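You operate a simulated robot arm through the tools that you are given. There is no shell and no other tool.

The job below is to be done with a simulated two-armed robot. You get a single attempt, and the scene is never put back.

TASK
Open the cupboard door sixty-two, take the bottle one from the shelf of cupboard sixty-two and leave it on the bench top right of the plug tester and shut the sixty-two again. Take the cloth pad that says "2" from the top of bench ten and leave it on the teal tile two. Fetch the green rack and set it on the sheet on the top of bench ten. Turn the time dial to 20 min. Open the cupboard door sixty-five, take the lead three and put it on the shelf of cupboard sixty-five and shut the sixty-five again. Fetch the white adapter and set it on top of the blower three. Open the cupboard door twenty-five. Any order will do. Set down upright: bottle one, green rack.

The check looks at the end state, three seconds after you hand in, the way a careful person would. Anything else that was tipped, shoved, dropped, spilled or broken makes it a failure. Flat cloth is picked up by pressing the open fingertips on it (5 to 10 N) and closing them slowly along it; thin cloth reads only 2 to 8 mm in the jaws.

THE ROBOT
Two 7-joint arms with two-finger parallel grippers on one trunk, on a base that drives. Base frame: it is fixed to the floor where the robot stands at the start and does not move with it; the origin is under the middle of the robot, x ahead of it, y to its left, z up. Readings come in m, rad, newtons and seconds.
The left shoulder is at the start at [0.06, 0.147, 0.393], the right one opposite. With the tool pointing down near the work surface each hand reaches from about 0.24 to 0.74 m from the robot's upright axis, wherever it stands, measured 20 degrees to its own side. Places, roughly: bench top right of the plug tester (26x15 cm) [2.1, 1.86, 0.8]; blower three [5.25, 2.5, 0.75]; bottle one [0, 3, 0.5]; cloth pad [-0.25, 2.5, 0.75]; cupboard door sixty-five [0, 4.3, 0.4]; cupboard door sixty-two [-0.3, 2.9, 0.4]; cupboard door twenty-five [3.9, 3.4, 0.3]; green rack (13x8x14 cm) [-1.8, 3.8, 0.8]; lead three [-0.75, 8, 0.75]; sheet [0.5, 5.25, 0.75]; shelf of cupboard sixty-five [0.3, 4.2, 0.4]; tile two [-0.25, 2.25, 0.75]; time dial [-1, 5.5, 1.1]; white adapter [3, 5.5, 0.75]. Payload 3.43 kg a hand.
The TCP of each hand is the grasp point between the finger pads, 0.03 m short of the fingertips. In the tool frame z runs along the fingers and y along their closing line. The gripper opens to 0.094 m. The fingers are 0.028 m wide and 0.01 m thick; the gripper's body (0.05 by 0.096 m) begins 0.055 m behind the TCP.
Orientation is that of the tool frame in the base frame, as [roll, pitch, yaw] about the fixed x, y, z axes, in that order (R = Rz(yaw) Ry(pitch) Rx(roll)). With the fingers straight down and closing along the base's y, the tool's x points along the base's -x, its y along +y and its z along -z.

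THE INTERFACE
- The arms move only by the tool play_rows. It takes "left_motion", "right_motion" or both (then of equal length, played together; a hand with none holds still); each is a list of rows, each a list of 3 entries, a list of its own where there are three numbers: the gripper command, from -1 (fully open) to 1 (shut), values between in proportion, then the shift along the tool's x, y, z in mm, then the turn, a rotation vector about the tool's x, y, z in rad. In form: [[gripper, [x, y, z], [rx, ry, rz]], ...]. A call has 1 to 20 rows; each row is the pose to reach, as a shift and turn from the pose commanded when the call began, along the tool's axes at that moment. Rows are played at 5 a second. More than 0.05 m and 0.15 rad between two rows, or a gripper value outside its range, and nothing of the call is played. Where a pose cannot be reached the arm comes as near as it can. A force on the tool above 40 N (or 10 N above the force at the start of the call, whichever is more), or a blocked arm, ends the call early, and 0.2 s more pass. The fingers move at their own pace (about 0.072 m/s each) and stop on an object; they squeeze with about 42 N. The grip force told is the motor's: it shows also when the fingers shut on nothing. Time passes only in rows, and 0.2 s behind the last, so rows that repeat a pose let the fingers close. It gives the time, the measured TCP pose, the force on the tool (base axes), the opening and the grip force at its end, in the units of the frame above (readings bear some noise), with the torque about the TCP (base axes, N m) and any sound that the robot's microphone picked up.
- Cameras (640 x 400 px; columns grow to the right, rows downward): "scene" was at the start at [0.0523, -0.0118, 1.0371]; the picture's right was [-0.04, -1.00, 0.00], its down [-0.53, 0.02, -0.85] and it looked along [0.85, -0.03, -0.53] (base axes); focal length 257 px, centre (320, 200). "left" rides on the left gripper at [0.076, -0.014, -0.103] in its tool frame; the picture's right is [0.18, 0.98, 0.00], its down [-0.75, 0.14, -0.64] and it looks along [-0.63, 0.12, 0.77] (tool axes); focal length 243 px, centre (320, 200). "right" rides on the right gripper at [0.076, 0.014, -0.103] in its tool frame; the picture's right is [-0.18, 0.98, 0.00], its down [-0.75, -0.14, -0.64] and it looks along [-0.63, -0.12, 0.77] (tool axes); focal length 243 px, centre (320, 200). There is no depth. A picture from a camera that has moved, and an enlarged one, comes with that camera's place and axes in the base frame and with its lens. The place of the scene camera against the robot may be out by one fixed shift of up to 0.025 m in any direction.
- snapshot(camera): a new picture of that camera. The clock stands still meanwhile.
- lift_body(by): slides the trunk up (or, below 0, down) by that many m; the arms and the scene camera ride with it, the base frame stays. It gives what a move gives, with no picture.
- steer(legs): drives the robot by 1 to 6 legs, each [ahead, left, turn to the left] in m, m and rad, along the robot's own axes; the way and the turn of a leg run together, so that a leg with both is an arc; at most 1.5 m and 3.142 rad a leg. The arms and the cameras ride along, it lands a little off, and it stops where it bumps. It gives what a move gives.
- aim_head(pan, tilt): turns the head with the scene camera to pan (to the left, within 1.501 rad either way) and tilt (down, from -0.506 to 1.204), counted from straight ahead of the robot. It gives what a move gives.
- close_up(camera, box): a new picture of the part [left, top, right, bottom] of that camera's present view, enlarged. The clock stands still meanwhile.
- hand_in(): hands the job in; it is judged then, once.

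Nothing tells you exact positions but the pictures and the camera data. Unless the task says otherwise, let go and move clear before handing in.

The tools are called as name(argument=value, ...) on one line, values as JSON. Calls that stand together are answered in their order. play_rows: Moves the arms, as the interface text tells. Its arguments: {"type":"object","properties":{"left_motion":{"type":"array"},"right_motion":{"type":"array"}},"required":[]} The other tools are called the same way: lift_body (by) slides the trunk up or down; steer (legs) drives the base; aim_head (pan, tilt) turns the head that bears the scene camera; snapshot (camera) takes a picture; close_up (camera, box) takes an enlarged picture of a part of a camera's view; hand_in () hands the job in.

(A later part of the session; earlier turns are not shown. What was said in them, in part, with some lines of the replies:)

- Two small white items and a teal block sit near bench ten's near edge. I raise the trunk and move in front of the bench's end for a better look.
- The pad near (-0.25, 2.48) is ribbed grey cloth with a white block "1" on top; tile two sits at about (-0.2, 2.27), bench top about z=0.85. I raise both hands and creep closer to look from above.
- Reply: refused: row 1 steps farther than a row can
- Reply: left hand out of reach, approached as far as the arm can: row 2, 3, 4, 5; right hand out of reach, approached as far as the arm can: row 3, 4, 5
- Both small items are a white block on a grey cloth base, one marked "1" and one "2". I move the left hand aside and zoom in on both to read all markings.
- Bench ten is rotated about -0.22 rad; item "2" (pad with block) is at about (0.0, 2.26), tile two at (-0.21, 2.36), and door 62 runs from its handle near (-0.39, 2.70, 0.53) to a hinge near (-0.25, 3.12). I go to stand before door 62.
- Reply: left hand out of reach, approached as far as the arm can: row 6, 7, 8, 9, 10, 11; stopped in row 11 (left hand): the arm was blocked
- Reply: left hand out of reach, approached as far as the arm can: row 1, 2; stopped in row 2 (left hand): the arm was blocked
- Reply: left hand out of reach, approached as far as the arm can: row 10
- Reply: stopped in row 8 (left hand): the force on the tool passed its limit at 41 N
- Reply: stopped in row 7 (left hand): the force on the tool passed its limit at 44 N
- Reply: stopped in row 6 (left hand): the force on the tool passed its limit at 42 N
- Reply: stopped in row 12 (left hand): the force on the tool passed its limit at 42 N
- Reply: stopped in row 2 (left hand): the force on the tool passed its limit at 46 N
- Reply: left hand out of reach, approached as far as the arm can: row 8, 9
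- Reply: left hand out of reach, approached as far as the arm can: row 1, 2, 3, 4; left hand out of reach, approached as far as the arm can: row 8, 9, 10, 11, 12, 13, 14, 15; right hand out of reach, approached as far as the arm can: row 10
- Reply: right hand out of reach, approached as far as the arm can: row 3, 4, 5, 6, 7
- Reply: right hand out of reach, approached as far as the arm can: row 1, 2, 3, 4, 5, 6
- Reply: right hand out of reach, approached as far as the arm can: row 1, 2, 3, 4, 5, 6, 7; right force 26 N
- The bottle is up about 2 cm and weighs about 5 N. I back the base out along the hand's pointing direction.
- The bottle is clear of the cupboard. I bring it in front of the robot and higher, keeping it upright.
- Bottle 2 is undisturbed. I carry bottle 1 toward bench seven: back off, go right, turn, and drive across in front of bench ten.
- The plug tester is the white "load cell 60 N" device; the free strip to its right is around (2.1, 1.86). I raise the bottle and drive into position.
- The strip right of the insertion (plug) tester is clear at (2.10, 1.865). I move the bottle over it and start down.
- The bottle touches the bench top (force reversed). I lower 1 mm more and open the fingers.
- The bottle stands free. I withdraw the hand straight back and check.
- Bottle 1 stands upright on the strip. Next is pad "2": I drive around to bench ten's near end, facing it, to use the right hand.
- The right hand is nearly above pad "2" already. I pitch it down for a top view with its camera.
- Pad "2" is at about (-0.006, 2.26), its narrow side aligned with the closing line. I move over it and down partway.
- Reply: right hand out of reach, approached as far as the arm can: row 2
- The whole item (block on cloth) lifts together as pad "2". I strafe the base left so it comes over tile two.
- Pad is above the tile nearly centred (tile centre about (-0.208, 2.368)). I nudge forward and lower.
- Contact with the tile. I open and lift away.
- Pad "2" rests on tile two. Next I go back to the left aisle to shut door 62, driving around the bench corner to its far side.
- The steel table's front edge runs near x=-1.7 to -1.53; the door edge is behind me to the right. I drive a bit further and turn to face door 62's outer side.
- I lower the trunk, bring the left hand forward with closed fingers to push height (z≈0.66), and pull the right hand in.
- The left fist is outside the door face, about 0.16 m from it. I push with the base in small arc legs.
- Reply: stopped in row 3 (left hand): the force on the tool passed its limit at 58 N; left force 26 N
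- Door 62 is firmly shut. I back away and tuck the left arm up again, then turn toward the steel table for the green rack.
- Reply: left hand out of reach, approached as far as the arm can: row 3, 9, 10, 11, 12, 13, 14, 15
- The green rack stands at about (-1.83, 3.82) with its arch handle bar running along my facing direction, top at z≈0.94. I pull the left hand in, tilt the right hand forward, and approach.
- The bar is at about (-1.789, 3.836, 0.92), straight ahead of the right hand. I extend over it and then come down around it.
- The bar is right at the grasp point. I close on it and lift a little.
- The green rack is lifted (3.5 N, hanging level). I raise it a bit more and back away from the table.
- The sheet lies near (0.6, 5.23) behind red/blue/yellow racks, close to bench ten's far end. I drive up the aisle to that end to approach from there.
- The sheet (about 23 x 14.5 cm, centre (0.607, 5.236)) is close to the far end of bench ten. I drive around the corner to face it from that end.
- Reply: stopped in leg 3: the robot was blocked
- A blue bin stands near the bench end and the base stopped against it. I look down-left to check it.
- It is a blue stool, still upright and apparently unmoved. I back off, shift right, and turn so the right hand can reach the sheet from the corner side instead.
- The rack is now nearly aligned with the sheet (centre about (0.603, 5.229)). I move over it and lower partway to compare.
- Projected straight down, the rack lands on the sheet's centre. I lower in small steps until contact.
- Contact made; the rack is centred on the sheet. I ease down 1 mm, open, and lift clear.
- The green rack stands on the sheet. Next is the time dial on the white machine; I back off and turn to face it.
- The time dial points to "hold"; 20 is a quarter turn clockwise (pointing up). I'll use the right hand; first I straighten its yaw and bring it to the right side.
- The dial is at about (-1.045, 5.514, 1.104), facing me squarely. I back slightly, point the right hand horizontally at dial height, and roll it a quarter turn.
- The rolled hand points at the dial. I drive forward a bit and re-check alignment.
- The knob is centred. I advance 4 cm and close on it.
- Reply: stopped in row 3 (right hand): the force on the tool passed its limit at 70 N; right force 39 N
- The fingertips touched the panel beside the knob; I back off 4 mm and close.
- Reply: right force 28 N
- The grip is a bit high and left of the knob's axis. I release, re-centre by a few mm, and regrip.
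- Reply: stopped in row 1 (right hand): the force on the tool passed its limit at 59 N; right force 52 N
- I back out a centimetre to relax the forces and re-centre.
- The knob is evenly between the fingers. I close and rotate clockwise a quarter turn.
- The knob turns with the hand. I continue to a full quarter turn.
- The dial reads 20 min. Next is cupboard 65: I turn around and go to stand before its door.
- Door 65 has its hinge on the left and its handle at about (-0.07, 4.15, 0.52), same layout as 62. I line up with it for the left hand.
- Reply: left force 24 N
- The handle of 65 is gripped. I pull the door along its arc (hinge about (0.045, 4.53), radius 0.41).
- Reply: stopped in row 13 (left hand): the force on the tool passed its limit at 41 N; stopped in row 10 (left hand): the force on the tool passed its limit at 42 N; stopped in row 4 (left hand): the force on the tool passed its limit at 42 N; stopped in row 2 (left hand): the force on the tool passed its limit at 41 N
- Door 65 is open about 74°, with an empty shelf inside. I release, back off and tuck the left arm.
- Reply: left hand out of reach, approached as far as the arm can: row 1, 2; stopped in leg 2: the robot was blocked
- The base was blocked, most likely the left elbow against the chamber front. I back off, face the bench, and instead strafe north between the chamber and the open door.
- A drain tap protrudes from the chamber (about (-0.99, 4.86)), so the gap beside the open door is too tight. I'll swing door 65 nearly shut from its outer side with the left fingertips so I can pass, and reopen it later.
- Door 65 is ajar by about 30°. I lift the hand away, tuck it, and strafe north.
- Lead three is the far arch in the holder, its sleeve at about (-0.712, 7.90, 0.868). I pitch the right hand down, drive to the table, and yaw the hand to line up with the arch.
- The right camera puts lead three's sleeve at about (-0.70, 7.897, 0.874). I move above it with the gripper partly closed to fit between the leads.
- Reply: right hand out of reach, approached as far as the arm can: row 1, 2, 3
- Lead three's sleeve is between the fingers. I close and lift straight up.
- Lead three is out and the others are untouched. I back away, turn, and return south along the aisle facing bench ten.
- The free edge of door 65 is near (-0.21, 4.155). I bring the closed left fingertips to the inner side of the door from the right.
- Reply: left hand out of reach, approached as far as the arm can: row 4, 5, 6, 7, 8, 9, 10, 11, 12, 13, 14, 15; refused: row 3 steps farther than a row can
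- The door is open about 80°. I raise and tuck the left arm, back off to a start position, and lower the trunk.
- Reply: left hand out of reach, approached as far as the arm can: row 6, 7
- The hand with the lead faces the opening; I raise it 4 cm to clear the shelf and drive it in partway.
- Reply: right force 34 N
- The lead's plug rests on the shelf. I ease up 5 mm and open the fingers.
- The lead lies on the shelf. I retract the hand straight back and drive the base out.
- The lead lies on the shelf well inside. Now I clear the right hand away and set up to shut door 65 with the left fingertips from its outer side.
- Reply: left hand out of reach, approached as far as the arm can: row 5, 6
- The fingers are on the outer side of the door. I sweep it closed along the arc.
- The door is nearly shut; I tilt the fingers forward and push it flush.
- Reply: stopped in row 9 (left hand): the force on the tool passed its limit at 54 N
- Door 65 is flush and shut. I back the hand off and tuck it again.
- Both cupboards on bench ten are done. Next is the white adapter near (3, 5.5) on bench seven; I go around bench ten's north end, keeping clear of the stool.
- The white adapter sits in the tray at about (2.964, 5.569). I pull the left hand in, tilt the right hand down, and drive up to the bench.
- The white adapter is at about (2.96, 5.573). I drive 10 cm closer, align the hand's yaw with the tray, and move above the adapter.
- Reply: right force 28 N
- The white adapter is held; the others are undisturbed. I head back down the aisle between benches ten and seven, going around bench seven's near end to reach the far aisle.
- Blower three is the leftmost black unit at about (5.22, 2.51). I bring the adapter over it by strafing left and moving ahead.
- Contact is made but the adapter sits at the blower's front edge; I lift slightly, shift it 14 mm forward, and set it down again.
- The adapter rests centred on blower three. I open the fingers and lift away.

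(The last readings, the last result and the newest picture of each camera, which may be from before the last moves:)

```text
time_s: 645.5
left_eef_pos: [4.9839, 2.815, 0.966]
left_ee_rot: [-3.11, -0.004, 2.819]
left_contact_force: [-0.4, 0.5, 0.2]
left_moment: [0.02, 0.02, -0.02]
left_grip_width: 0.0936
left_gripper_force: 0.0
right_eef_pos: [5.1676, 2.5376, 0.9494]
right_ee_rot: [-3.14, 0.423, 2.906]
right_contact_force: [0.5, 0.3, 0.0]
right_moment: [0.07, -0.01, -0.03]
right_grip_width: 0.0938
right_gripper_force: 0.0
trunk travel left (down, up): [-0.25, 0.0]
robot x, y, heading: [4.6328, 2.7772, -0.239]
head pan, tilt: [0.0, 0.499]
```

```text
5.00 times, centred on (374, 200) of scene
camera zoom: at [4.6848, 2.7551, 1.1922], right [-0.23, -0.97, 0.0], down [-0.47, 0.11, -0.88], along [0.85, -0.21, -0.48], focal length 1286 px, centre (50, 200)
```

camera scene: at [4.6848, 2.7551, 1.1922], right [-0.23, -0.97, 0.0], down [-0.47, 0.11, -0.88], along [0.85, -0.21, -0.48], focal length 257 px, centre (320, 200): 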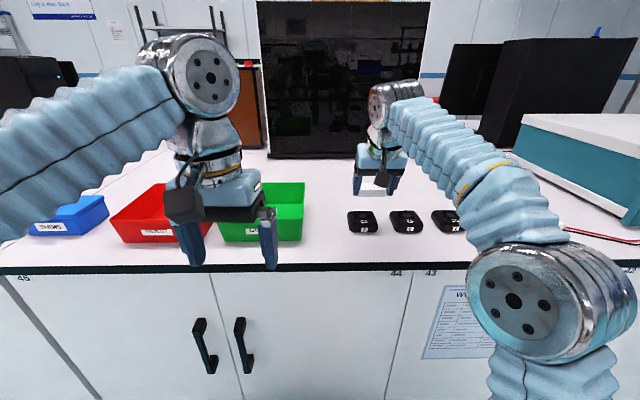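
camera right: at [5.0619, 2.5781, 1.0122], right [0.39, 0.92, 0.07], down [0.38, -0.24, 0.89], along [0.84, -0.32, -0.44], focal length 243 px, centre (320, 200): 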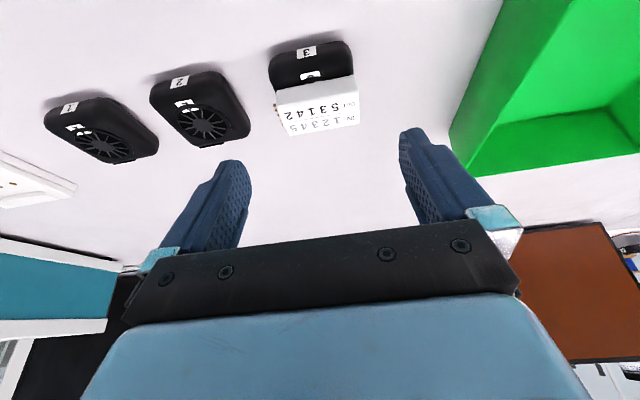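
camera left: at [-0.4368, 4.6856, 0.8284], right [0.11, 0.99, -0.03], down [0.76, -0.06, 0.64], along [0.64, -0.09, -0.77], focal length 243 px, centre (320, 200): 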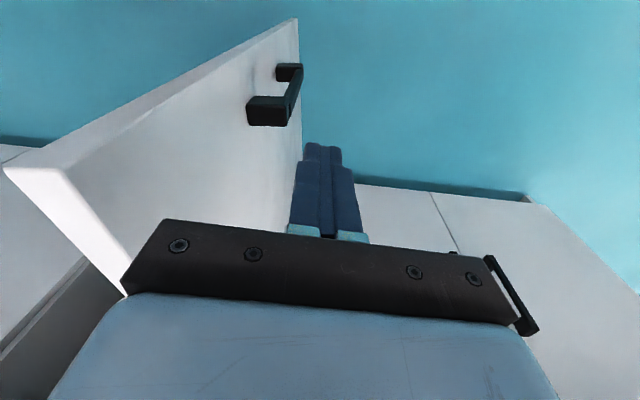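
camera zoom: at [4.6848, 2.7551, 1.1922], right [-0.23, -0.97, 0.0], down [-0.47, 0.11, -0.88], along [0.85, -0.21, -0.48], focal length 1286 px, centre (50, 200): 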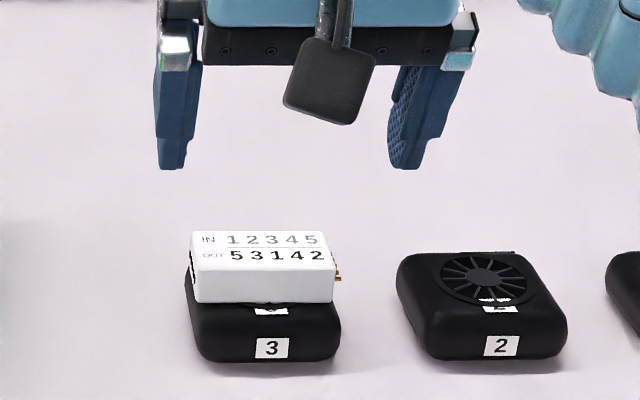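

The white adapter sits on blower three. The last task is cupboard 25 on bench seven's other side: I back off, turn around, and look.

steer(legs=[[-0.22, 0, 0], [0, 0, 3.141], [0, -0.45, 0]])

aim_head(pan=0.0, tilt=0.6)

snapshot(camera="scene")

```text
time_s: 656.9
left_eef_pos: [4.1839, 3.2407, 0.9662]
left_ee_rot: [-3.108, -0.003, -0.35]
left_contact_force: [0.2, -0.8, 0.3]
left_moment: [-0.03, -0.01, -0.04]
left_grip_width: 0.094
left_gripper_force: 0.0
right_eef_pos: [4.0074, 3.521, 0.9493]
right_ee_rot: [-3.139, 0.423, -0.261]
right_contact_force: [0.2, 0.0, 0.2]
right_moment: [0.0, 0.01, 0.0]
right_grip_width: 0.0942
right_gripper_force: 0.1
trunk travel left (down, up): [-0.25, 0.0]
robot x, y, heading: [4.5353, 3.2723, 2.881]
head pan, tilt: [0.0, 0.499]
```

```text
time_s: 657.5
left_eef_pos: [4.1848, 3.2402, 0.9659]
left_ee_rot: [-3.109, -0.003, -0.35]
left_contact_force: [0.1, -0.7, 0.3]
left_moment: [0.0, -0.05, 0.0]
left_grip_width: 0.0941
left_gripper_force: 0.1
right_eef_pos: [4.0071, 3.5216, 0.9488]
right_ee_rot: [-3.14, 0.423, -0.26]
right_contact_force: [0.1, 0.6, 0.3]
right_moment: [0.03, -0.01, -0.01]
right_grip_width: 0.0939
right_gripper_force: 0.0
trunk travel left (down, up): [-0.25, 0.0]
robot x, y, heading: [4.5329, 3.2645, 2.883]
head pan, tilt: [0.0, 0.6]
```

```text
taken
camera scene: at [4.4719, 3.2745, 1.1831], right [0.26, 0.97, 0.0], down [0.55, -0.15, -0.83], along [-0.8, 0.21, -0.56], focal length 257 px, centre (320, 200)
```

scene: 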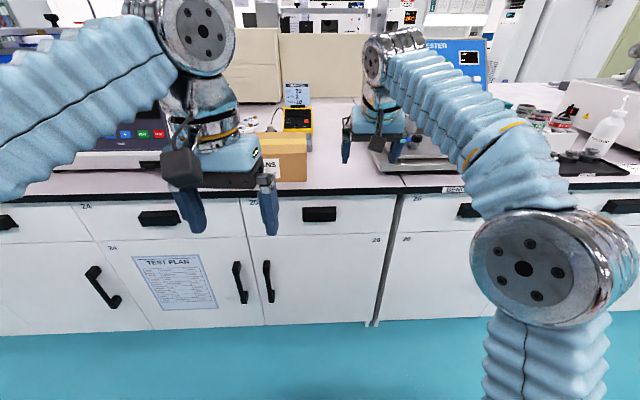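

close_up(camera="scene", box=[80, 180, 460, 340])

close_up(camera="scene", box=[220, 190, 420, 300])

```text
1.68 times, centred on (270, 260) of scene
camera zoom: at [4.4719, 3.2745, 1.1831], right [0.26, 0.97, 0.0], down [0.55, -0.15, -0.83], along [-0.8, 0.21, -0.56], focal length 433 px, centre (404, 99)
```

zoom: 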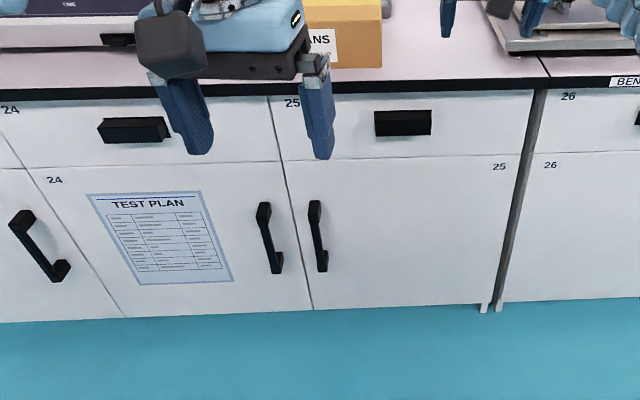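

```text
3.20 times, centred on (320, 245) of scene
camera zoom: at [4.4719, 3.2745, 1.1831], right [0.26, 0.97, 0.0], down [0.55, -0.15, -0.83], along [-0.8, 0.21, -0.56], focal length 823 px, centre (320, 56)
```

zoom: 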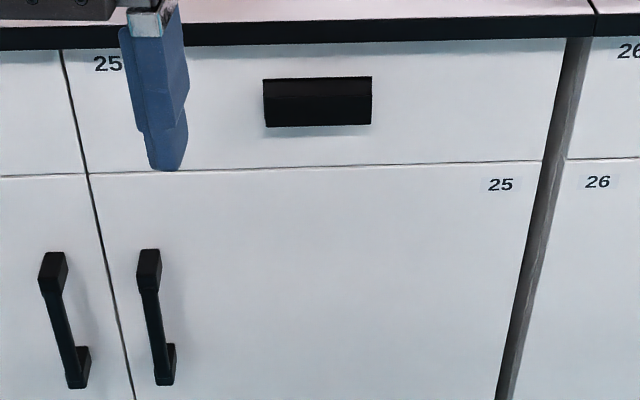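

Door 25 (below drawer 25) has its handle on the left at about (3.87, 3.25, 0.46) and its hinge on the right. I position for the right hand, lower the trunk and point the hand forward.

steer(legs=[[-0.12, 0.318, 0.04]])

lift_body(by=-0.15)

play_rows(right_motion=[[-1, [11, -4, 25], [0, -0.082, 0]], [-1, [22, -9, 50], [0, -0.164, 0]], [-1, [34, -13, 75], [0, -0.245, 0]], [-1, [45, -18, 99], [0, -0.327, 0]], [-1, [56, -22, 124], [0, -0.409, 0]], [-1, [67, -27, 149], [0, -0.491, 0]], [-1, [78, -31, 174], [0, -0.573, 0]], [-1, [89, -36, 199], [0, -0.655, 0]], [-1, [101, -40, 224], [0, -0.736, 0]], [-1, [112, -45, 249], [0, -0.818, 0]], [-1, [123, -49, 274], [0, -0.9, 0]], [-1, [123, -49, 274], [0, -0.9, 0]]])

snapshot(camera="scene")

snapshot(camera="right")

```text
time_s: 659.7
left_eef_pos: [4.2257, 2.8913, 0.9659]
left_ee_rot: [-3.107, -0.004, -0.31]
left_contact_force: [0.3, -0.3, -0.1]
left_moment: [-0.01, 0.05, 0.01]
left_grip_width: 0.094
left_gripper_force: 0.1
right_eef_pos: [4.0376, 3.1645, 0.9491]
right_ee_rot: [-3.142, 0.422, -0.221]
right_contact_force: [0.0, -0.2, 0.1]
right_moment: [0.01, 0.01, -0.01]
right_grip_width: 0.094
right_gripper_force: 0.1
trunk travel left (down, up): [-0.25, 0.0]
robot x, y, heading: [4.5786, 2.9369, 2.921]
head pan, tilt: [0.0, 0.6]
```

```text
time_s: 661.5
left_eef_pos: [4.2244, 2.8912, 0.8152]
left_ee_rot: [-3.108, -0.004, -0.308]
left_contact_force: [0.4, -0.3, 0.4]
left_moment: [0.0, 0.01, -0.01]
left_grip_width: 0.094
left_gripper_force: 0.1
right_eef_pos: [4.0373, 3.1652, 0.7986]
right_ee_rot: [-3.141, 0.423, -0.222]
right_contact_force: [0.3, -0.4, -0.3]
right_moment: [-0.02, 0.0, -0.01]
right_grip_width: 0.0938
right_gripper_force: 0.0
trunk travel left (down, up): [-0.1, 0.15]
robot x, y, heading: [4.5732, 2.9359, 2.922]
head pan, tilt: [0.0, 0.6]
```

```text
time_s: 664.1
left_eef_pos: [4.225, 2.8909, 0.8163]
left_ee_rot: [-3.108, -0.003, -0.31]
left_contact_force: [0.0, 0.4, -1.3]
left_moment: [0.02, 0.03, 0.02]
left_grip_width: 0.0941
left_gripper_force: 0.1
right_eef_pos: [4.0481, 3.2135, 0.4966]
right_ee_rot: [-3.14, 1.326, -0.221]
right_contact_force: [0.1, -0.4, -0.1]
right_moment: [-0.01, 0.02, 0.01]
right_grip_width: 0.094
right_gripper_force: 0.0
trunk travel left (down, up): [-0.1, 0.15]
robot x, y, heading: [4.5762, 2.9325, 2.921]
head pan, tilt: [0.0, 0.6]
```

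```text
taken
camera scene: at [4.5111, 2.9375, 1.0331], right [0.22, 0.98, 0.0], down [0.55, -0.13, -0.82], along [-0.8, 0.18, -0.57], focal length 257 px, centre (320, 200)
```

scene: 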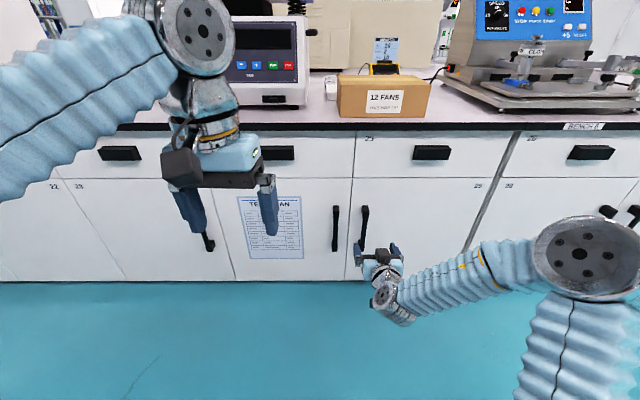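

```text
taken
camera right: at [4.1581, 3.1737, 0.4491], right [-0.26, -0.95, 0.18], down [0.46, 0.04, 0.89], along [-0.85, 0.31, 0.42], focal length 243 px, centre (320, 200)
```

right: 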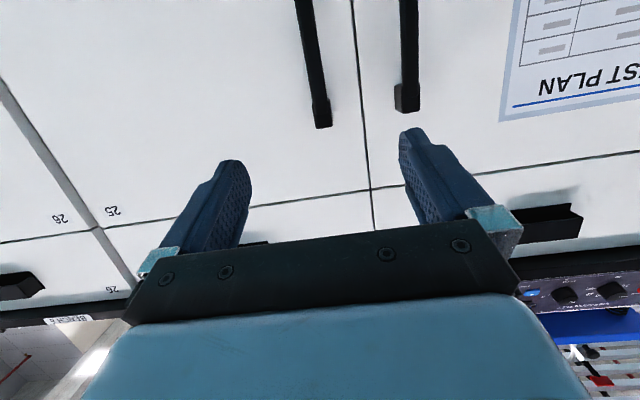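

play_rows(right_motion=[[-1, [0, 0, 40], [0, 0, 0]], [-1, [0, 0, 80], [0, 0, 0]], [-1, [0, 0, 115], [0, 0, 0]], [-1, [0, 0, 140], [0, 0, 0]], [-1, [0, 0, 140], [0, 0, 0]]])

snapshot(camera="right")

```text
time_s: 665.3
left_eef_pos: [4.2249, 2.8912, 0.8167]
left_ee_rot: [-3.112, -0.004, -0.308]
left_contact_force: [-0.5, -0.3, -0.3]
left_moment: [-0.01, 0.03, 0.0]
left_grip_width: 0.094
left_gripper_force: 0.1
right_eef_pos: [3.9208, 3.2633, 0.4837]
right_ee_rot: [-3.138, 1.321, -0.219]
right_contact_force: [0.2, -0.4, -0.1]
right_moment: [-0.01, 0.0, 0.0]
right_grip_width: 0.0941
right_gripper_force: 0.1
right hand out of reach, approached as far as the arm can: row 2, 3, 4, 5
trunk travel left (down, up): [-0.1, 0.15]
robot x, y, heading: [4.5727, 2.9361, 2.919]
head pan, tilt: [0.0, 0.6]
```

```text
taken
camera right: at [4.0315, 3.2234, 0.4354], right [-0.26, -0.95, 0.18], down [0.46, 0.04, 0.89], along [-0.85, 0.31, 0.42], focal length 243 px, centre (320, 200)
```

right: 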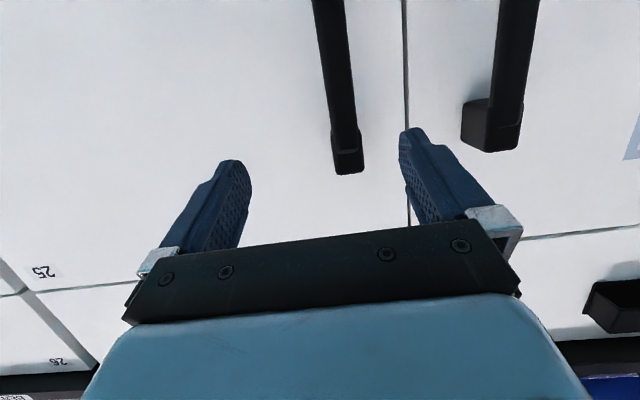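

play_rows(right_motion=[[-1, [0, 8, -10], [0, 0.1, 0]], [-1, [0, 16, -10], [0, 0.2, 0]], [-1, [0, 16, -10], [0, 0.2, 0]]])

steer(legs=[[0.05, 0, 0]])

snapshot(camera="right")

close_up(camera="scene", box=[300, 180, 460, 320])

```text
time_s: 666.1
left_eef_pos: [4.2246, 2.8919, 0.816]
left_ee_rot: [-3.108, -0.005, -0.308]
left_contact_force: [0.1, 0.5, 0.1]
left_moment: [-0.01, 0.0, 0.0]
left_grip_width: 0.0937
left_gripper_force: 0.0
right_eef_pos: [3.9263, 3.2435, 0.4861]
right_ee_rot: [-3.14, 1.123, -0.22]
right_contact_force: [-0.1, 0.1, -0.1]
right_moment: [-0.03, 0.02, -0.01]
right_grip_width: 0.0942
right_gripper_force: 0.1
trunk travel left (down, up): [-0.1, 0.15]
robot x, y, heading: [4.5776, 2.9338, 2.917]
head pan, tilt: [0.0, 0.6]
```

```text
time_s: 667.0
left_eef_pos: [4.1759, 2.9017, 0.8165]
left_ee_rot: [-3.108, -0.004, -0.307]
left_contact_force: [-0.5, -0.3, 0.8]
left_moment: [-0.01, -0.01, 0.02]
left_grip_width: 0.094
left_gripper_force: 0.0
right_eef_pos: [3.879, 3.2543, 0.4867]
right_ee_rot: [-3.139, 1.123, -0.222]
right_contact_force: [0.0, 0.3, -0.1]
right_moment: [-0.01, 0.0, 0.01]
right_grip_width: 0.0941
right_gripper_force: 0.1
trunk travel left (down, up): [-0.1, 0.15]
robot x, y, heading: [4.5292, 2.9456, 2.921]
head pan, tilt: [0.0, 0.6]
```

```text
taken
camera right: at [3.997, 3.2135, 0.4633], right [-0.29, -0.94, 0.17], down [0.28, 0.08, 0.96], along [-0.91, 0.33, 0.24], focal length 243 px, centre (320, 200)
```

right: 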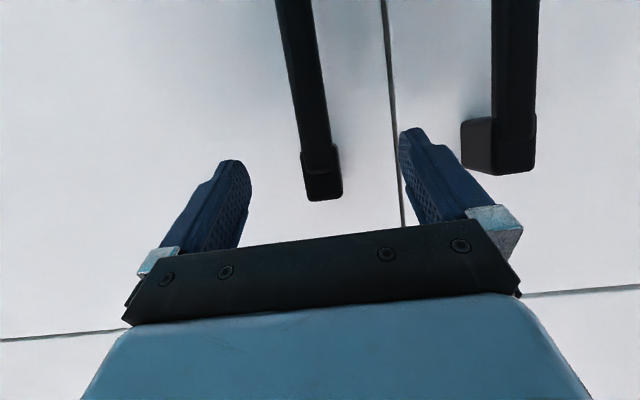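

```text
2.86 times, centred on (380, 250) of scene
camera zoom: at [4.4628, 2.9483, 1.0331], right [0.22, 0.98, 0.0], down [0.55, -0.12, -0.82], along [-0.8, 0.18, -0.57], focal length 735 px, centre (149, 57)
```

zoom: 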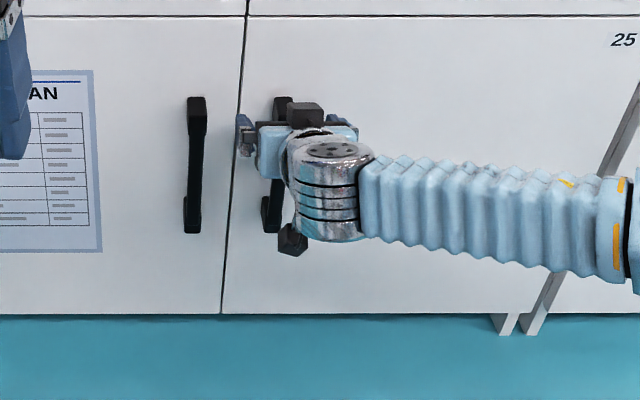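

play_rows(right_motion=[[-1, [16, 0, 8], [0, 0, 0]], [-1, [32, 0, 15], [0, 0, 0]], [-1, [32, 0, 15], [0, 0, 0]]])

snapshot(camera="right")

```text
time_s: 667.8
left_eef_pos: [4.1773, 2.9024, 0.8158]
left_ee_rot: [-3.11, -0.004, -0.308]
left_contact_force: [0.0, 0.3, -0.6]
left_moment: [-0.01, 0.05, -0.01]
left_grip_width: 0.0941
left_gripper_force: 0.0
right_eef_pos: [3.8786, 3.2548, 0.4524]
right_ee_rot: [3.141, 1.123, -0.222]
right_contact_force: [-0.7, -0.1, 0.0]
right_moment: [-0.01, 0.01, -0.02]
right_grip_width: 0.0939
right_gripper_force: 0.0
trunk travel left (down, up): [-0.1, 0.15]
robot x, y, heading: [4.5277, 2.9433, 2.921]
head pan, tilt: [0.0, 0.6]
```

```text
taken
camera right: at [3.9972, 3.2134, 0.4286], right [-0.29, -0.94, 0.17], down [0.28, 0.08, 0.96], along [-0.91, 0.33, 0.24], focal length 243 px, centre (320, 200)
```

right: 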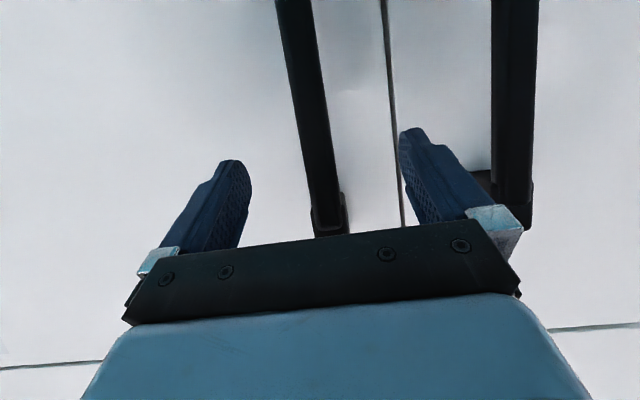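

play_rows(right_motion=[[-1, [-4, 0, 8], [0, 0, 0]], [-1, [-8, 1, 16], [0, 0, 0]], [-1, [-8, 1, 16], [0, 0, 0]], [0, [-8, 1, 16], [0, 0, 0]], [1, [-8, 1, 16], [0, 0, 0]], [1, [-8, 1, 16], [0, 0, 0]], [1, [-8, 1, 16], [0, 0, 0]], [1, [-8, 1, 16], [0, 0, 0]]])

snapshot(camera="right")

```text
time_s: 669.6
left_eef_pos: [4.1772, 2.9034, 0.8168]
left_ee_rot: [-3.107, -0.002, -0.309]
left_contact_force: [0.3, -0.1, -0.5]
left_moment: [0.01, 0.02, -0.03]
left_grip_width: 0.0941
left_gripper_force: 0.0
right_eef_pos: [3.861, 3.2572, 0.4516]
right_ee_rot: [-3.14, 1.121, -0.22]
right_contact_force: [0.2, 1.5, 0.3]
right_moment: [-0.11, -0.06, 0.07]
right_grip_width: 0.0225
right_gripper_force: 45.2
trunk travel left (down, up): [-0.1, 0.15]
robot x, y, heading: [4.5269, 2.9422, 2.917]
head pan, tilt: [0.0, 0.6]
```

```text
taken
camera right: at [3.9795, 3.2168, 0.4281], right [-0.29, -0.94, 0.17], down [0.28, 0.08, 0.96], along [-0.91, 0.33, 0.24], focal length 243 px, centre (320, 200)
```

right: 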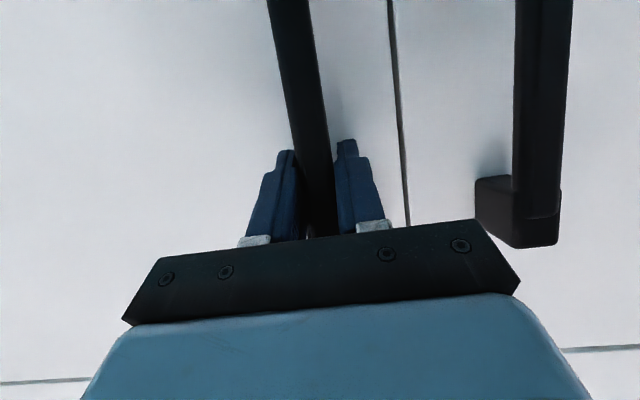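

The handle of 25 is gripped. I pull along the arc (hinge on the right, about (3.916, 3.666)).

play_rows(right_motion=[[1, [8.9, -2.3, -18.5], [-0.045, 0, -0.022]], [1, [17.8, -5.6, -36.8], [-0.09, 0, -0.043]], [1, [26.5, -9.9, -54.9], [-0.135, 0, -0.065]], [1, [35.2, -15.3, -72.9], [-0.18, 0, -0.087]], [1, [43.7, -21.6, -90.6], [-0.225, 0, -0.109]], [1, [52.1, -28.9, -108], [-0.27, 0, -0.13]], [1, [60.4, -37.1, -125], [-0.315, 0, -0.152]], [1, [68.4, -46.3, -141.6], [-0.36, 0, -0.174]], [1, [76.2, -56.4, -157.9], [-0.405, 0, -0.196]], [1, [83.8, -67.4, -173.5], [-0.45, 0, -0.217]]])

snapshot(camera="scene")

```text
time_s: 671.8
left_eef_pos: [4.1766, 2.9018, 0.8155]
left_ee_rot: [-3.107, -0.004, -0.309]
left_contact_force: [0.1, 0.3, 0.1]
left_moment: [-0.01, 0.01, 0.03]
left_grip_width: 0.0941
left_gripper_force: 0.2
right_eef_pos: [4.0637, 3.2797, 0.4515]
right_ee_rot: [3.138, 1.123, 0.281]
right_contact_force: [2.9, -6.6, -15.8]
right_moment: [0.18, -0.63, -0.57]
right_grip_width: 0.0223
right_gripper_force: 44.9
trunk travel left (down, up): [-0.1, 0.15]
robot x, y, heading: [4.5291, 2.9462, 2.92]
head pan, tilt: [0.0, 0.6]
```

```text
taken
camera scene: at [4.4621, 2.9485, 1.0329], right [0.22, 0.98, 0.0], down [0.55, -0.12, -0.82], along [-0.8, 0.18, -0.57], focal length 257 px, centre (320, 200)
```

scene: 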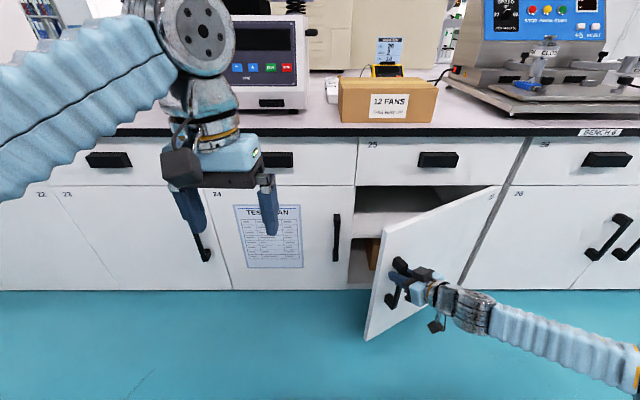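

play_rows(right_motion=[[1, [8.9, -2.3, -18.5], [-0.045, 0, -0.022]], [1, [17.8, -5.6, -36.8], [-0.09, 0, -0.043]], [1, [26.5, -9.9, -54.9], [-0.135, 0, -0.065]], [1, [35.2, -15.3, -72.9], [-0.18, 0, -0.087]], [1, [43.7, -21.6, -90.6], [-0.225, 0, -0.109]], [1, [52.1, -28.9, -108], [-0.27, 0, -0.13]], [1, [60.4, -37.1, -125], [-0.315, 0, -0.152]], [1, [68.4, -46.3, -141.6], [-0.36, 0, -0.174]], [1, [76.2, -56.4, -157.9], [-0.405, 0, -0.196]], [1, [83.8, -67.4, -173.5], [-0.45, 0, -0.217]]])

snapshot(camera="scene")

```text
time_s: 673.0
left_eef_pos: [4.1768, 2.9016, 0.8168]
left_ee_rot: [-3.108, -0.002, -0.307]
left_contact_force: [0.5, 0.5, -0.7]
left_moment: [0.0, 0.0, -0.01]
left_grip_width: 0.0939
left_gripper_force: 0.0
right_eef_pos: [4.146, 3.3207, 0.4526]
right_ee_rot: [3.137, 1.121, 0.506]
right_contact_force: [3.7, -2.4, 0.2]
right_moment: [0.54, -0.98, -0.51]
right_grip_width: 0.0224
right_gripper_force: 45.0
trunk travel left (down, up): [-0.1, 0.15]
robot x, y, heading: [4.527, 2.9423, 2.922]
head pan, tilt: [0.0, 0.6]
stopped in row 5 (right hand): the force on the tool passed its limit at 42 N (the readings are from after the stop); the commanded pose is now the measured one
```

```text
taken
camera scene: at [4.4629, 2.9481, 1.0335], right [0.22, 0.98, 0.0], down [0.55, -0.12, -0.83], along [-0.8, 0.18, -0.56], focal length 257 px, centre (320, 200)
```

scene: 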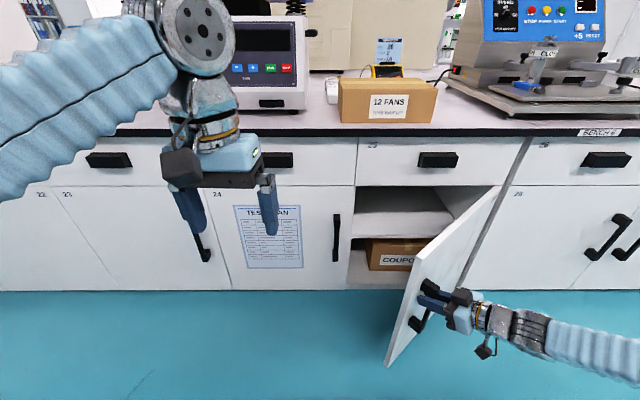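

play_rows(right_motion=[[1, [8.9, -2.3, -18.5], [-0.045, 0, -0.022]], [1, [17.8, -5.6, -36.8], [-0.09, 0, -0.043]], [1, [26.5, -9.9, -54.9], [-0.135, 0, -0.065]], [1, [35.2, -15.3, -72.9], [-0.18, 0, -0.087]], [1, [43.7, -21.6, -90.6], [-0.225, 0, -0.109]], [1, [52.1, -28.9, -108], [-0.27, 0, -0.13]], [1, [60.4, -37.1, -125], [-0.315, 0, -0.152]], [1, [68.4, -46.3, -141.6], [-0.36, 0, -0.174]], [1, [76.2, -56.4, -157.9], [-0.405, 0, -0.196]], [1, [83.8, -67.4, -173.5], [-0.45, 0, -0.217]]])

snapshot(camera="scene")

```text
time_s: 674.7
left_eef_pos: [4.1767, 2.9022, 0.8161]
left_ee_rot: [-3.107, 0.0, -0.31]
left_contact_force: [-0.5, 0.2, 0.7]
left_moment: [-0.04, 0.04, -0.02]
left_grip_width: 0.094
left_gripper_force: 0.0
right_eef_pos: [4.259, 3.428, 0.4525]
right_ee_rot: [3.136, 1.124, 0.887]
right_contact_force: [8.2, -2.8, 14.5]
right_moment: [0.54, -0.49, -0.65]
right_grip_width: 0.0227
right_gripper_force: 45.2
trunk travel left (down, up): [-0.1, 0.15]
robot x, y, heading: [4.5275, 2.9426, 2.918]
head pan, tilt: [0.0, 0.6]
stopped in row 8 (right hand): the force on the tool passed its limit at 41 N (the readings are from after the stop); the commanded pose is now the measured one
```

```text
taken
camera scene: at [4.4637, 2.9473, 1.0332], right [0.22, 0.98, 0.0], down [0.55, -0.12, -0.83], along [-0.81, 0.18, -0.56], focal length 257 px, centre (320, 200)
```

scene: 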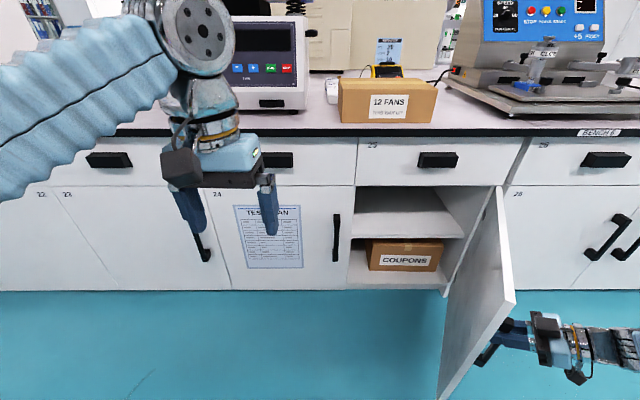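

play_rows(right_motion=[[1, [0, -4, 0], [0, 0, 0]], [1, [8.9, -6.3, -18.5], [-0.045, 0, -0.022]], [1, [17.8, -9.6, -36.8], [-0.09, 0, -0.043]], [1, [26.5, -13.9, -54.9], [-0.135, 0, -0.065]], [1, [35.2, -19.3, -72.9], [-0.18, 0, -0.087]], [1, [43.7, -25.6, -90.6], [-0.225, 0, -0.109]], [1, [52.1, -32.9, -108], [-0.27, 0, -0.13]], [1, [60.4, -41.1, -125], [-0.315, 0, -0.152]]])

snapshot(camera="scene")

```text
time_s: 675.2
left_eef_pos: [4.1784, 2.9017, 0.8165]
left_ee_rot: [-3.107, 0.0, -0.309]
left_contact_force: [0.4, 0.0, 1.1]
left_moment: [0.02, -0.02, 0.0]
left_grip_width: 0.0936
left_gripper_force: 0.1
right_eef_pos: [4.2602, 3.4293, 0.4527]
right_ee_rot: [3.129, 1.123, 0.887]
right_contact_force: [10.0, -4.2, 16.9]
right_moment: [1.04, -0.32, -0.63]
right_grip_width: 0.0227
right_gripper_force: 45.4
trunk travel left (down, up): [-0.1, 0.15]
robot x, y, heading: [4.5317, 2.9458, 2.919]
head pan, tilt: [0.0, 0.6]
stopped in row 2 (right hand): the force on the tool passed its limit at 43 N (the readings are from after the stop); the commanded pose is now the measured one
```

```text
taken
camera scene: at [4.4641, 2.9469, 1.0332], right [0.22, 0.98, 0.0], down [0.55, -0.12, -0.83], along [-0.81, 0.18, -0.56], focal length 257 px, centre (320, 200)
```

scene: 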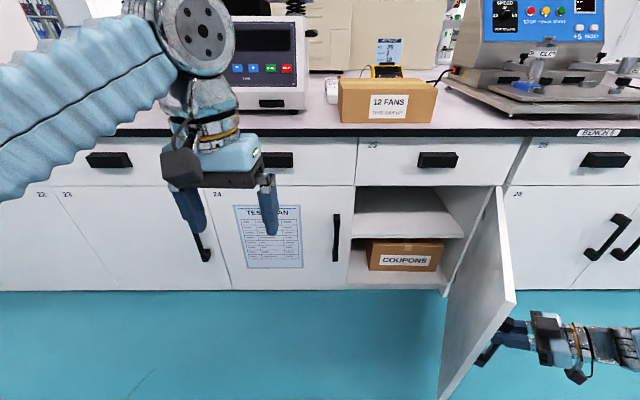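

Door 25 is at about 63°. I release the handle, raise the right hand over the door and bring it back in front, then will push the door wider from inside with the left fingertips.

play_rows(right_motion=[[-1, [0, 0, 0], [0, 0, 0]], [-1, [0, 0, 0], [0, 0, 0]], [-1, [0, 0, 0], [0, 0, 0]], [-1, [0, 0, -30], [0, 0, 0]], [-1, [0, 0, -70], [0, 0, 0]], [-1, [-42, 0, -90], [0, 0, 0]], [-1, [-84, 0, -110], [0, 0, 0]], [-1, [-126, 0, -130], [0, 0, 0]], [-1, [-168, 0, -150], [0, 0, 0]], [-1, [-210, 0, -170], [0, 0, 0]], [-1, [-252, 0, -190], [0, 0, 0]], [-1, [-294, 0, -210], [0, 0, 0]], [-1, [-294, 0, -210], [0, 0, 0]]])

snapshot(camera="scene")

```text
time_s: 678.0
left_eef_pos: [4.1778, 2.902, 0.8176]
left_ee_rot: [-3.104, -0.002, -0.308]
left_contact_force: [-0.2, -0.2, -1.1]
left_moment: [0.01, -0.03, 0.0]
left_grip_width: 0.0941
left_gripper_force: 0.1
right_eef_pos: [4.2956, 3.4779, 0.8072]
right_ee_rot: [3.121, 1.122, 0.876]
right_contact_force: [-0.2, -0.1, 0.6]
right_moment: [0.05, 0.01, 0.03]
right_grip_width: 0.0942
right_gripper_force: 0.0
trunk travel left (down, up): [-0.1, 0.15]
robot x, y, heading: [4.5266, 2.9446, 2.918]
head pan, tilt: [0.0, 0.6]
```

```text
taken
camera scene: at [4.4628, 2.9475, 1.0331], right [0.22, 0.98, 0.0], down [0.55, -0.12, -0.82], along [-0.8, 0.18, -0.57], focal length 257 px, centre (320, 200)
```

scene: 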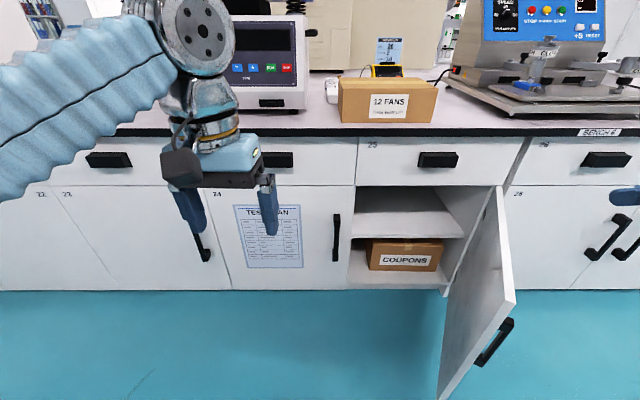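

steer(legs=[[0.0, -0.3, 0]])

aim_head(pan=0.0, tilt=0.85)

snapshot(camera="scene")

snapshot(camera="left")

```text
time_s: 680.0
left_eef_pos: [4.2447, 3.1981, 0.817]
left_ee_rot: [-3.11, -0.001, -0.313]
left_contact_force: [0.4, -0.6, 0.6]
left_moment: [0.03, 0.01, 0.02]
left_grip_width: 0.0939
left_gripper_force: 0.1
right_eef_pos: [4.3655, 3.7743, 0.8074]
right_ee_rot: [3.126, 1.123, 0.878]
right_contact_force: [-1.0, 0.8, -0.3]
right_moment: [0.0, 0.01, -0.01]
right_grip_width: 0.0937
right_gripper_force: 0.0
trunk travel left (down, up): [-0.1, 0.15]
robot x, y, heading: [4.5956, 3.2417, 2.908]
head pan, tilt: [0.0, 0.6]
```

```text
time_s: 680.8
left_eef_pos: [4.2444, 3.1982, 0.8172]
left_ee_rot: [-3.108, -0.001, -0.314]
left_contact_force: [-0.1, -0.2, 0.8]
left_moment: [-0.01, -0.02, 0.03]
left_grip_width: 0.0941
left_gripper_force: 0.1
right_eef_pos: [4.3658, 3.7746, 0.8083]
right_ee_rot: [3.124, 1.125, 0.879]
right_contact_force: [-0.2, 0.1, -0.2]
right_moment: [0.0, 0.0, 0.01]
right_grip_width: 0.0938
right_gripper_force: 0.0
trunk travel left (down, up): [-0.1, 0.15]
robot x, y, heading: [4.599, 3.2394, 2.913]
head pan, tilt: [0.0, 0.85]
```

```text
taken
camera scene: at [4.5409, 3.2409, 1.0122], right [0.23, 0.97, 0.0], down [0.73, -0.17, -0.66], along [-0.64, 0.15, -0.75], focal length 257 px, centre (320, 200)
```

scene: 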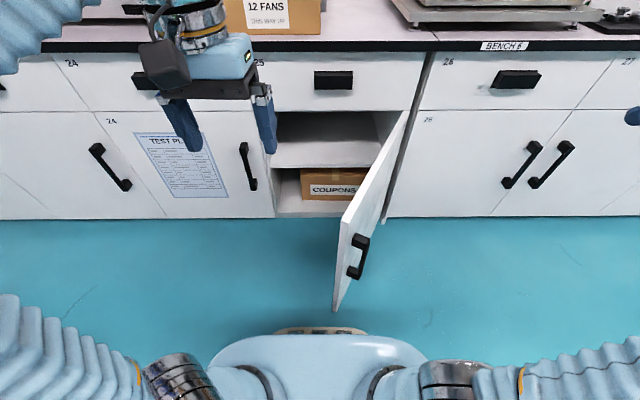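

```text
taken
camera left: at [4.3205, 3.1867, 0.9196], right [-0.13, -0.99, -0.03], down [-0.77, 0.08, 0.64], along [-0.63, 0.11, -0.77], focal length 243 px, centre (320, 200)
```

left: 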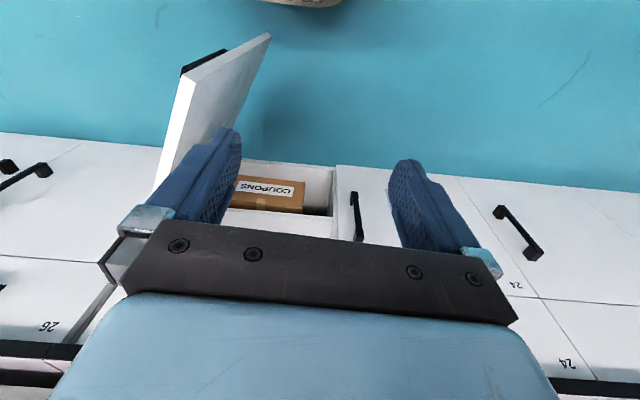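

I lower the closed left fingers on the inner side of the door and push it further open.

play_rows(left_motion=[[1, [0, 0, 42], [0, 0, 0]], [1, [0, 0, 84], [0, 0, 0]], [1, [0, 0, 126], [0, 0, 0]], [1, [0, 0, 168], [0, 0, 0]], [1, [0, 0, 210], [0, 0, 0]], [1, [0, 0, 250], [0, 0, 0]], [1, [-25, -34, 250], [0, 0, 0]], [1, [-50, -68, 250], [0, 0, 0]], [1, [-76, -103, 250], [0, 0, 0]], [1, [-101, -137, 250], [0, 0, 0]], [1, [-107, -159, 250], [0, 0, 0]], [1, [-112, -181, 250], [0, 0, 0]]])

snapshot(camera="scene")

```text
time_s: 683.4
left_eef_pos: [4.1984, 3.4129, 0.5716]
left_ee_rot: [-3.109, -0.004, -0.315]
left_contact_force: [0.2, 0.1, 0.5]
left_moment: [0.0, -0.01, 0.01]
left_grip_width: 0.0
left_gripper_force: 33.3
right_eef_pos: [4.364, 3.7738, 0.8064]
right_ee_rot: [3.126, 1.123, 0.876]
right_contact_force: [-0.5, -0.6, 0.8]
right_moment: [-0.01, 0.0, -0.02]
right_grip_width: 0.0937
right_gripper_force: 0.1
trunk travel left (down, up): [-0.1, 0.15]
robot x, y, heading: [4.5954, 3.2374, 2.909]
head pan, tilt: [0.0, 0.85]
```

```text
taken
camera scene: at [4.541, 3.2407, 1.0122], right [0.23, 0.97, 0.0], down [0.73, -0.17, -0.66], along [-0.64, 0.15, -0.75], focal length 257 px, centre (320, 200)
```

scene: 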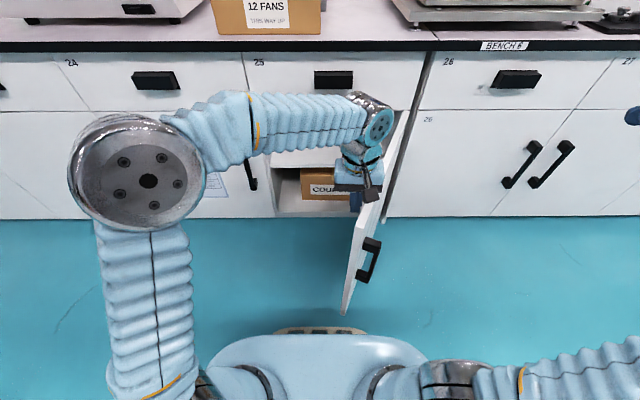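

play_rows(left_motion=[[1, [8, -23, 0], [0, 0, 0]], [1, [15, -46, 0], [0, 0, 0]], [1, [23, -69, 0], [0, 0, 0]], [1, [30, -92, 0], [0, 0, 0]], [1, [32, -114, 0], [0, 0, 0]], [1, [33, -135, 0], [0, 0, 0]], [1, [35, -157, 0], [0, 0, 0]], [1, [36, -178, 0], [0, 0, 0]], [1, [34, -204, 0], [0, 0, 0]]])

snapshot(camera="scene")

```text
time_s: 685.4
left_eef_pos: [4.2909, 3.5956, 0.5783]
left_ee_rot: [-3.109, -0.002, -0.315]
left_contact_force: [0.1, -0.9, -0.7]
left_moment: [0.01, 0.0, 0.0]
left_grip_width: 0.0002
left_gripper_force: 32.8
right_eef_pos: [4.3652, 3.7741, 0.8072]
right_ee_rot: [3.126, 1.124, 0.878]
right_contact_force: [-1.4, 0.2, 0.1]
right_moment: [0.0, -0.04, 0.0]
right_grip_width: 0.0938
right_gripper_force: 0.0
trunk travel left (down, up): [-0.1, 0.15]
robot x, y, heading: [4.5935, 3.241, 2.91]
head pan, tilt: [0.0, 0.85]
```

```text
taken
camera scene: at [4.5409, 3.2407, 1.0122], right [0.23, 0.97, 0.0], down [0.73, -0.17, -0.66], along [-0.64, 0.15, -0.75], focal length 257 px, centre (320, 200)
```

scene: 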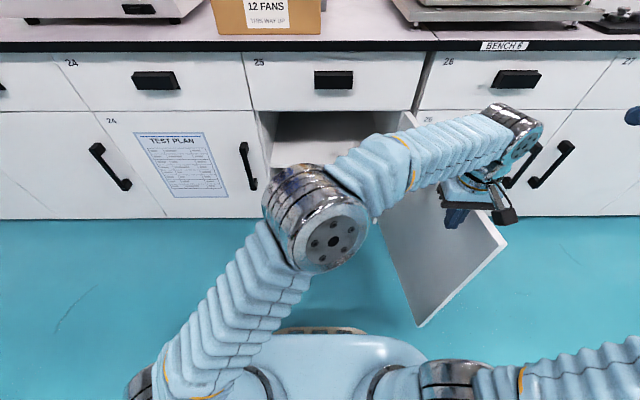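

Door 25 is open past 90°. I lift the left hand clear, back the robot away, and check the final state.

play_rows(left_motion=[[1, [0, 30, -10], [0, 0, 0]], [1, [0, 55, -50], [0, 0, 0]], [1, [0, 80, -90], [0, 0, 0]], [1, [0, 110, -130], [0, 0, 0]], [1, [0, 145, -165], [0, 0, 0]], [1, [0, 185, -195], [0, 0, 0]], [1, [0, 230, -215], [0, 0, 0]], [-1, [0, 275, -225], [0, 0, 0]], [-1, [0, 315, -225], [0, 0, 0]], [-1, [0, 315, -225], [0, 0, 0]]])

steer(legs=[[-0.05, 0.5, 0]])

aim_head(pan=-0.4, tilt=0.5)

snapshot(camera="scene")

```text
time_s: 687.6
left_eef_pos: [4.193, 3.2892, 0.7974]
left_ee_rot: [-3.108, 0.0, -0.314]
left_contact_force: [0.5, -1.1, 0.7]
left_moment: [-0.01, 0.02, 0.03]
left_grip_width: 0.0939
left_gripper_force: 0.1
right_eef_pos: [4.364, 3.7737, 0.8075]
right_ee_rot: [3.125, 1.125, 0.877]
right_contact_force: [-0.2, -0.4, 0.6]
right_moment: [0.01, -0.02, -0.04]
right_grip_width: 0.0942
right_gripper_force: 0.1
trunk travel left (down, up): [-0.1, 0.15]
robot x, y, heading: [4.5903, 3.2369, 2.911]
head pan, tilt: [0.0, 0.85]
```

```text
time_s: 690.6
left_eef_pos: [4.1228, 2.7851, 0.7973]
left_ee_rot: [-3.108, -0.002, -0.325]
left_contact_force: [0.2, -0.5, 0.9]
left_moment: [-0.02, -0.01, -0.01]
left_grip_width: 0.094
left_gripper_force: 0.0
right_eef_pos: [4.3019, 3.2671, 0.8071]
right_ee_rot: [3.123, 1.125, 0.865]
right_contact_force: [-0.8, 0.1, 0.1]
right_moment: [0.0, 0.02, 0.01]
right_grip_width: 0.0939
right_gripper_force: 0.1
trunk travel left (down, up): [-0.1, 0.15]
robot x, y, heading: [4.5259, 2.7299, 2.902]
head pan, tilt: [0.0, 0.85]
```

```text
time_s: 691.5
left_eef_pos: [4.1222, 2.7857, 0.7963]
left_ee_rot: [-3.109, 0.0, -0.327]
left_contact_force: [0.3, 0.6, 0.5]
left_moment: [0.02, 0.0, -0.03]
left_grip_width: 0.0942
left_gripper_force: 0.0
right_eef_pos: [4.3024, 3.2671, 0.8072]
right_ee_rot: [3.123, 1.123, 0.864]
right_contact_force: [1.1, -0.4, 0.0]
right_moment: [0.0, -0.04, 0.01]
right_grip_width: 0.094
right_gripper_force: 0.0
trunk travel left (down, up): [-0.1, 0.15]
robot x, y, heading: [4.5224, 2.7295, 2.9]
head pan, tilt: [-0.4, 0.499]
```

```text
taken
camera scene: at [4.4734, 2.7665, 1.0421], right [0.6, 0.8, 0.0], down [0.38, -0.29, -0.88], along [-0.7, 0.52, -0.48], focal length 257 px, centre (320, 200)
```

scene: 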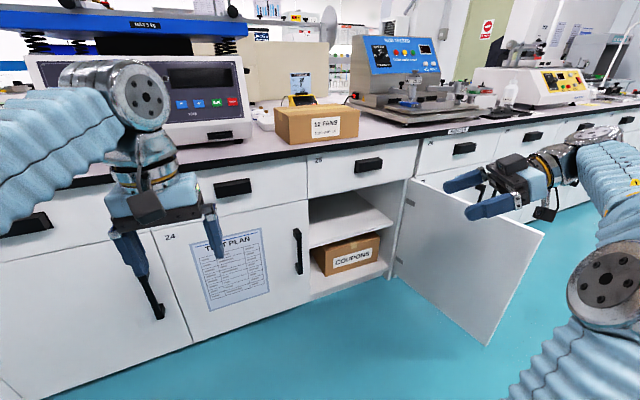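

steer(legs=[[0, 0.45, 0]])

aim_head(pan=-0.8, tilt=0.5)

snapshot(camera="scene")

aim_head(pan=-1.5, tilt=0.4)

snapshot(camera="scene")

```text
time_s: 694.2
left_eef_pos: [4.0159, 2.3557, 0.796]
left_ee_rot: [-3.108, -0.002, -0.336]
left_contact_force: [0.5, 0.6, -0.8]
left_moment: [0.0, 0.01, 0.0]
left_grip_width: 0.094
left_gripper_force: 0.1
right_eef_pos: [4.1986, 2.837, 0.8085]
right_ee_rot: [3.125, 1.125, 0.856]
right_contact_force: [-0.1, 0.1, -0.3]
right_moment: [-0.01, 0.0, 0.0]
right_grip_width: 0.0937
right_gripper_force: 0.1
trunk travel left (down, up): [-0.1, 0.15]
robot x, y, heading: [4.4178, 2.2931, 2.888]
head pan, tilt: [-0.4, 0.499]
```

```text
time_s: 695.0
left_eef_pos: [4.0154, 2.3564, 0.7958]
left_ee_rot: [-3.109, -0.002, -0.337]
left_contact_force: [1.1, 0.0, 0.0]
left_moment: [0.02, -0.03, 0.01]
left_grip_width: 0.0939
left_gripper_force: 0.1
right_eef_pos: [4.1966, 2.8364, 0.8083]
right_ee_rot: [3.123, 1.124, 0.858]
right_contact_force: [-0.1, -0.5, 0.3]
right_moment: [-0.02, 0.05, -0.04]
right_grip_width: 0.0941
right_gripper_force: 0.0
trunk travel left (down, up): [-0.1, 0.15]
robot x, y, heading: [4.4194, 2.2974, 2.893]
head pan, tilt: [-0.799, 0.499]
```

```text
taken
camera scene: at [4.3928, 2.359, 1.0422], right [0.87, 0.5, 0.0], down [0.24, -0.41, -0.88], along [-0.44, 0.76, -0.48], focal length 257 px, centre (320, 200)
```

scene: 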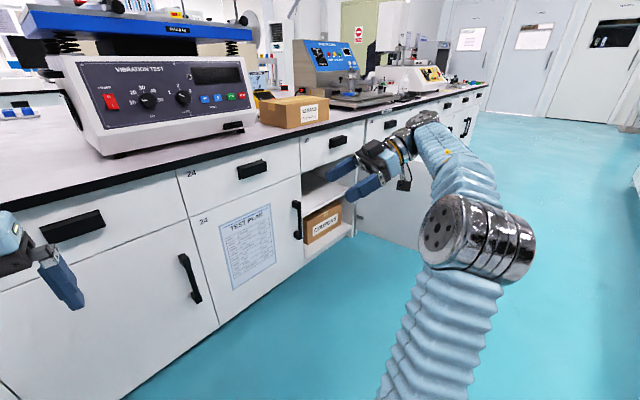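

```text
time_s: 696.1
left_eef_pos: [4.0146, 2.3564, 0.7966]
left_ee_rot: [-3.107, -0.002, -0.337]
left_contact_force: [0.4, 0.2, 1.2]
left_moment: [0.04, 0.03, 0.01]
left_grip_width: 0.0939
left_gripper_force: 0.0
right_eef_pos: [4.1984, 2.8371, 0.8076]
right_ee_rot: [3.123, 1.125, 0.857]
right_contact_force: [0.4, -0.2, 0.2]
right_moment: [0.02, 0.0, 0.03]
right_grip_width: 0.094
right_gripper_force: 0.1
trunk travel left (down, up): [-0.1, 0.15]
robot x, y, heading: [4.4182, 2.297, 2.889]
head pan, tilt: [-1.499, 0.4]
```

```text
taken
camera scene: at [4.4545, 2.3713, 1.0513], right [0.98, -0.18, 0.0], down [-0.07, -0.38, -0.92], along [0.16, 0.91, -0.39], focal length 257 px, centre (320, 200)
```

scene: 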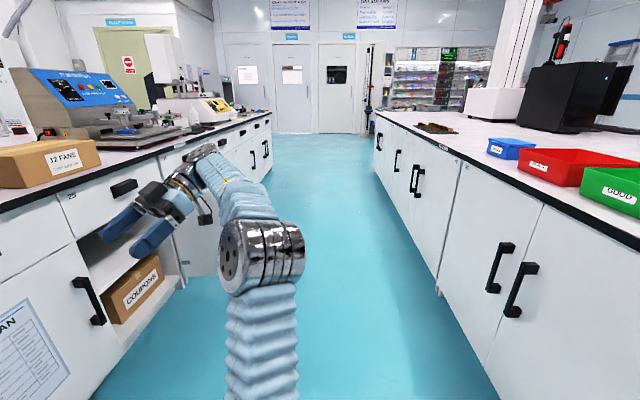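

Everything is in place: bottle 1 and the rack stand upright, pad "2" is on its tile, the dial reads 20, doors 62 and 65 are shut, the lead is on the shelf, the adapter is on blower three and door 25 is open. The hands are empty and clear, so I hand in.

hand_in()

```text
The job is handed in.
```

I did all seven parts of the task and handed the job in. I don't have the check's verdict.

- **Bottle one:** it stands upright on the bench top to the right of the plug tester, and door sixty-two is shut.
- **Cloth pad "2":** it lies on tile two. There were two pads on bench ten, and the rough place given fitted the one marked "1" slightly better. I went by the number.
- **Green rack:** it stands upright near the centre of the sheet on bench ten.
- **Time dial:** it points to 20 min, within about 2 degrees.
- **Lead three:** it lies on its side on the middle shelf of cupboard sixty-five, and that door is shut.
- **White adapter:** it sits flat on top of blower three.
- **Cupboard twenty-five:** its door was open to about 95 degrees when I pushed it. After that the right arm partly hid it in my last pictures.

The base stopped against something twice, and I touched the dial panel once:

- **Blue stool:** the base stopped against it near the north end of bench ten. It still looked upright and unmoved.
- **Chamber front:** the base stopped by the climate chamber, probably against its drain tap or with the left elbow. The tap looked unchanged.
- **Dial panel:** the fingertips pressed on the panel beside the dial at about 70 N. I saw no damage.
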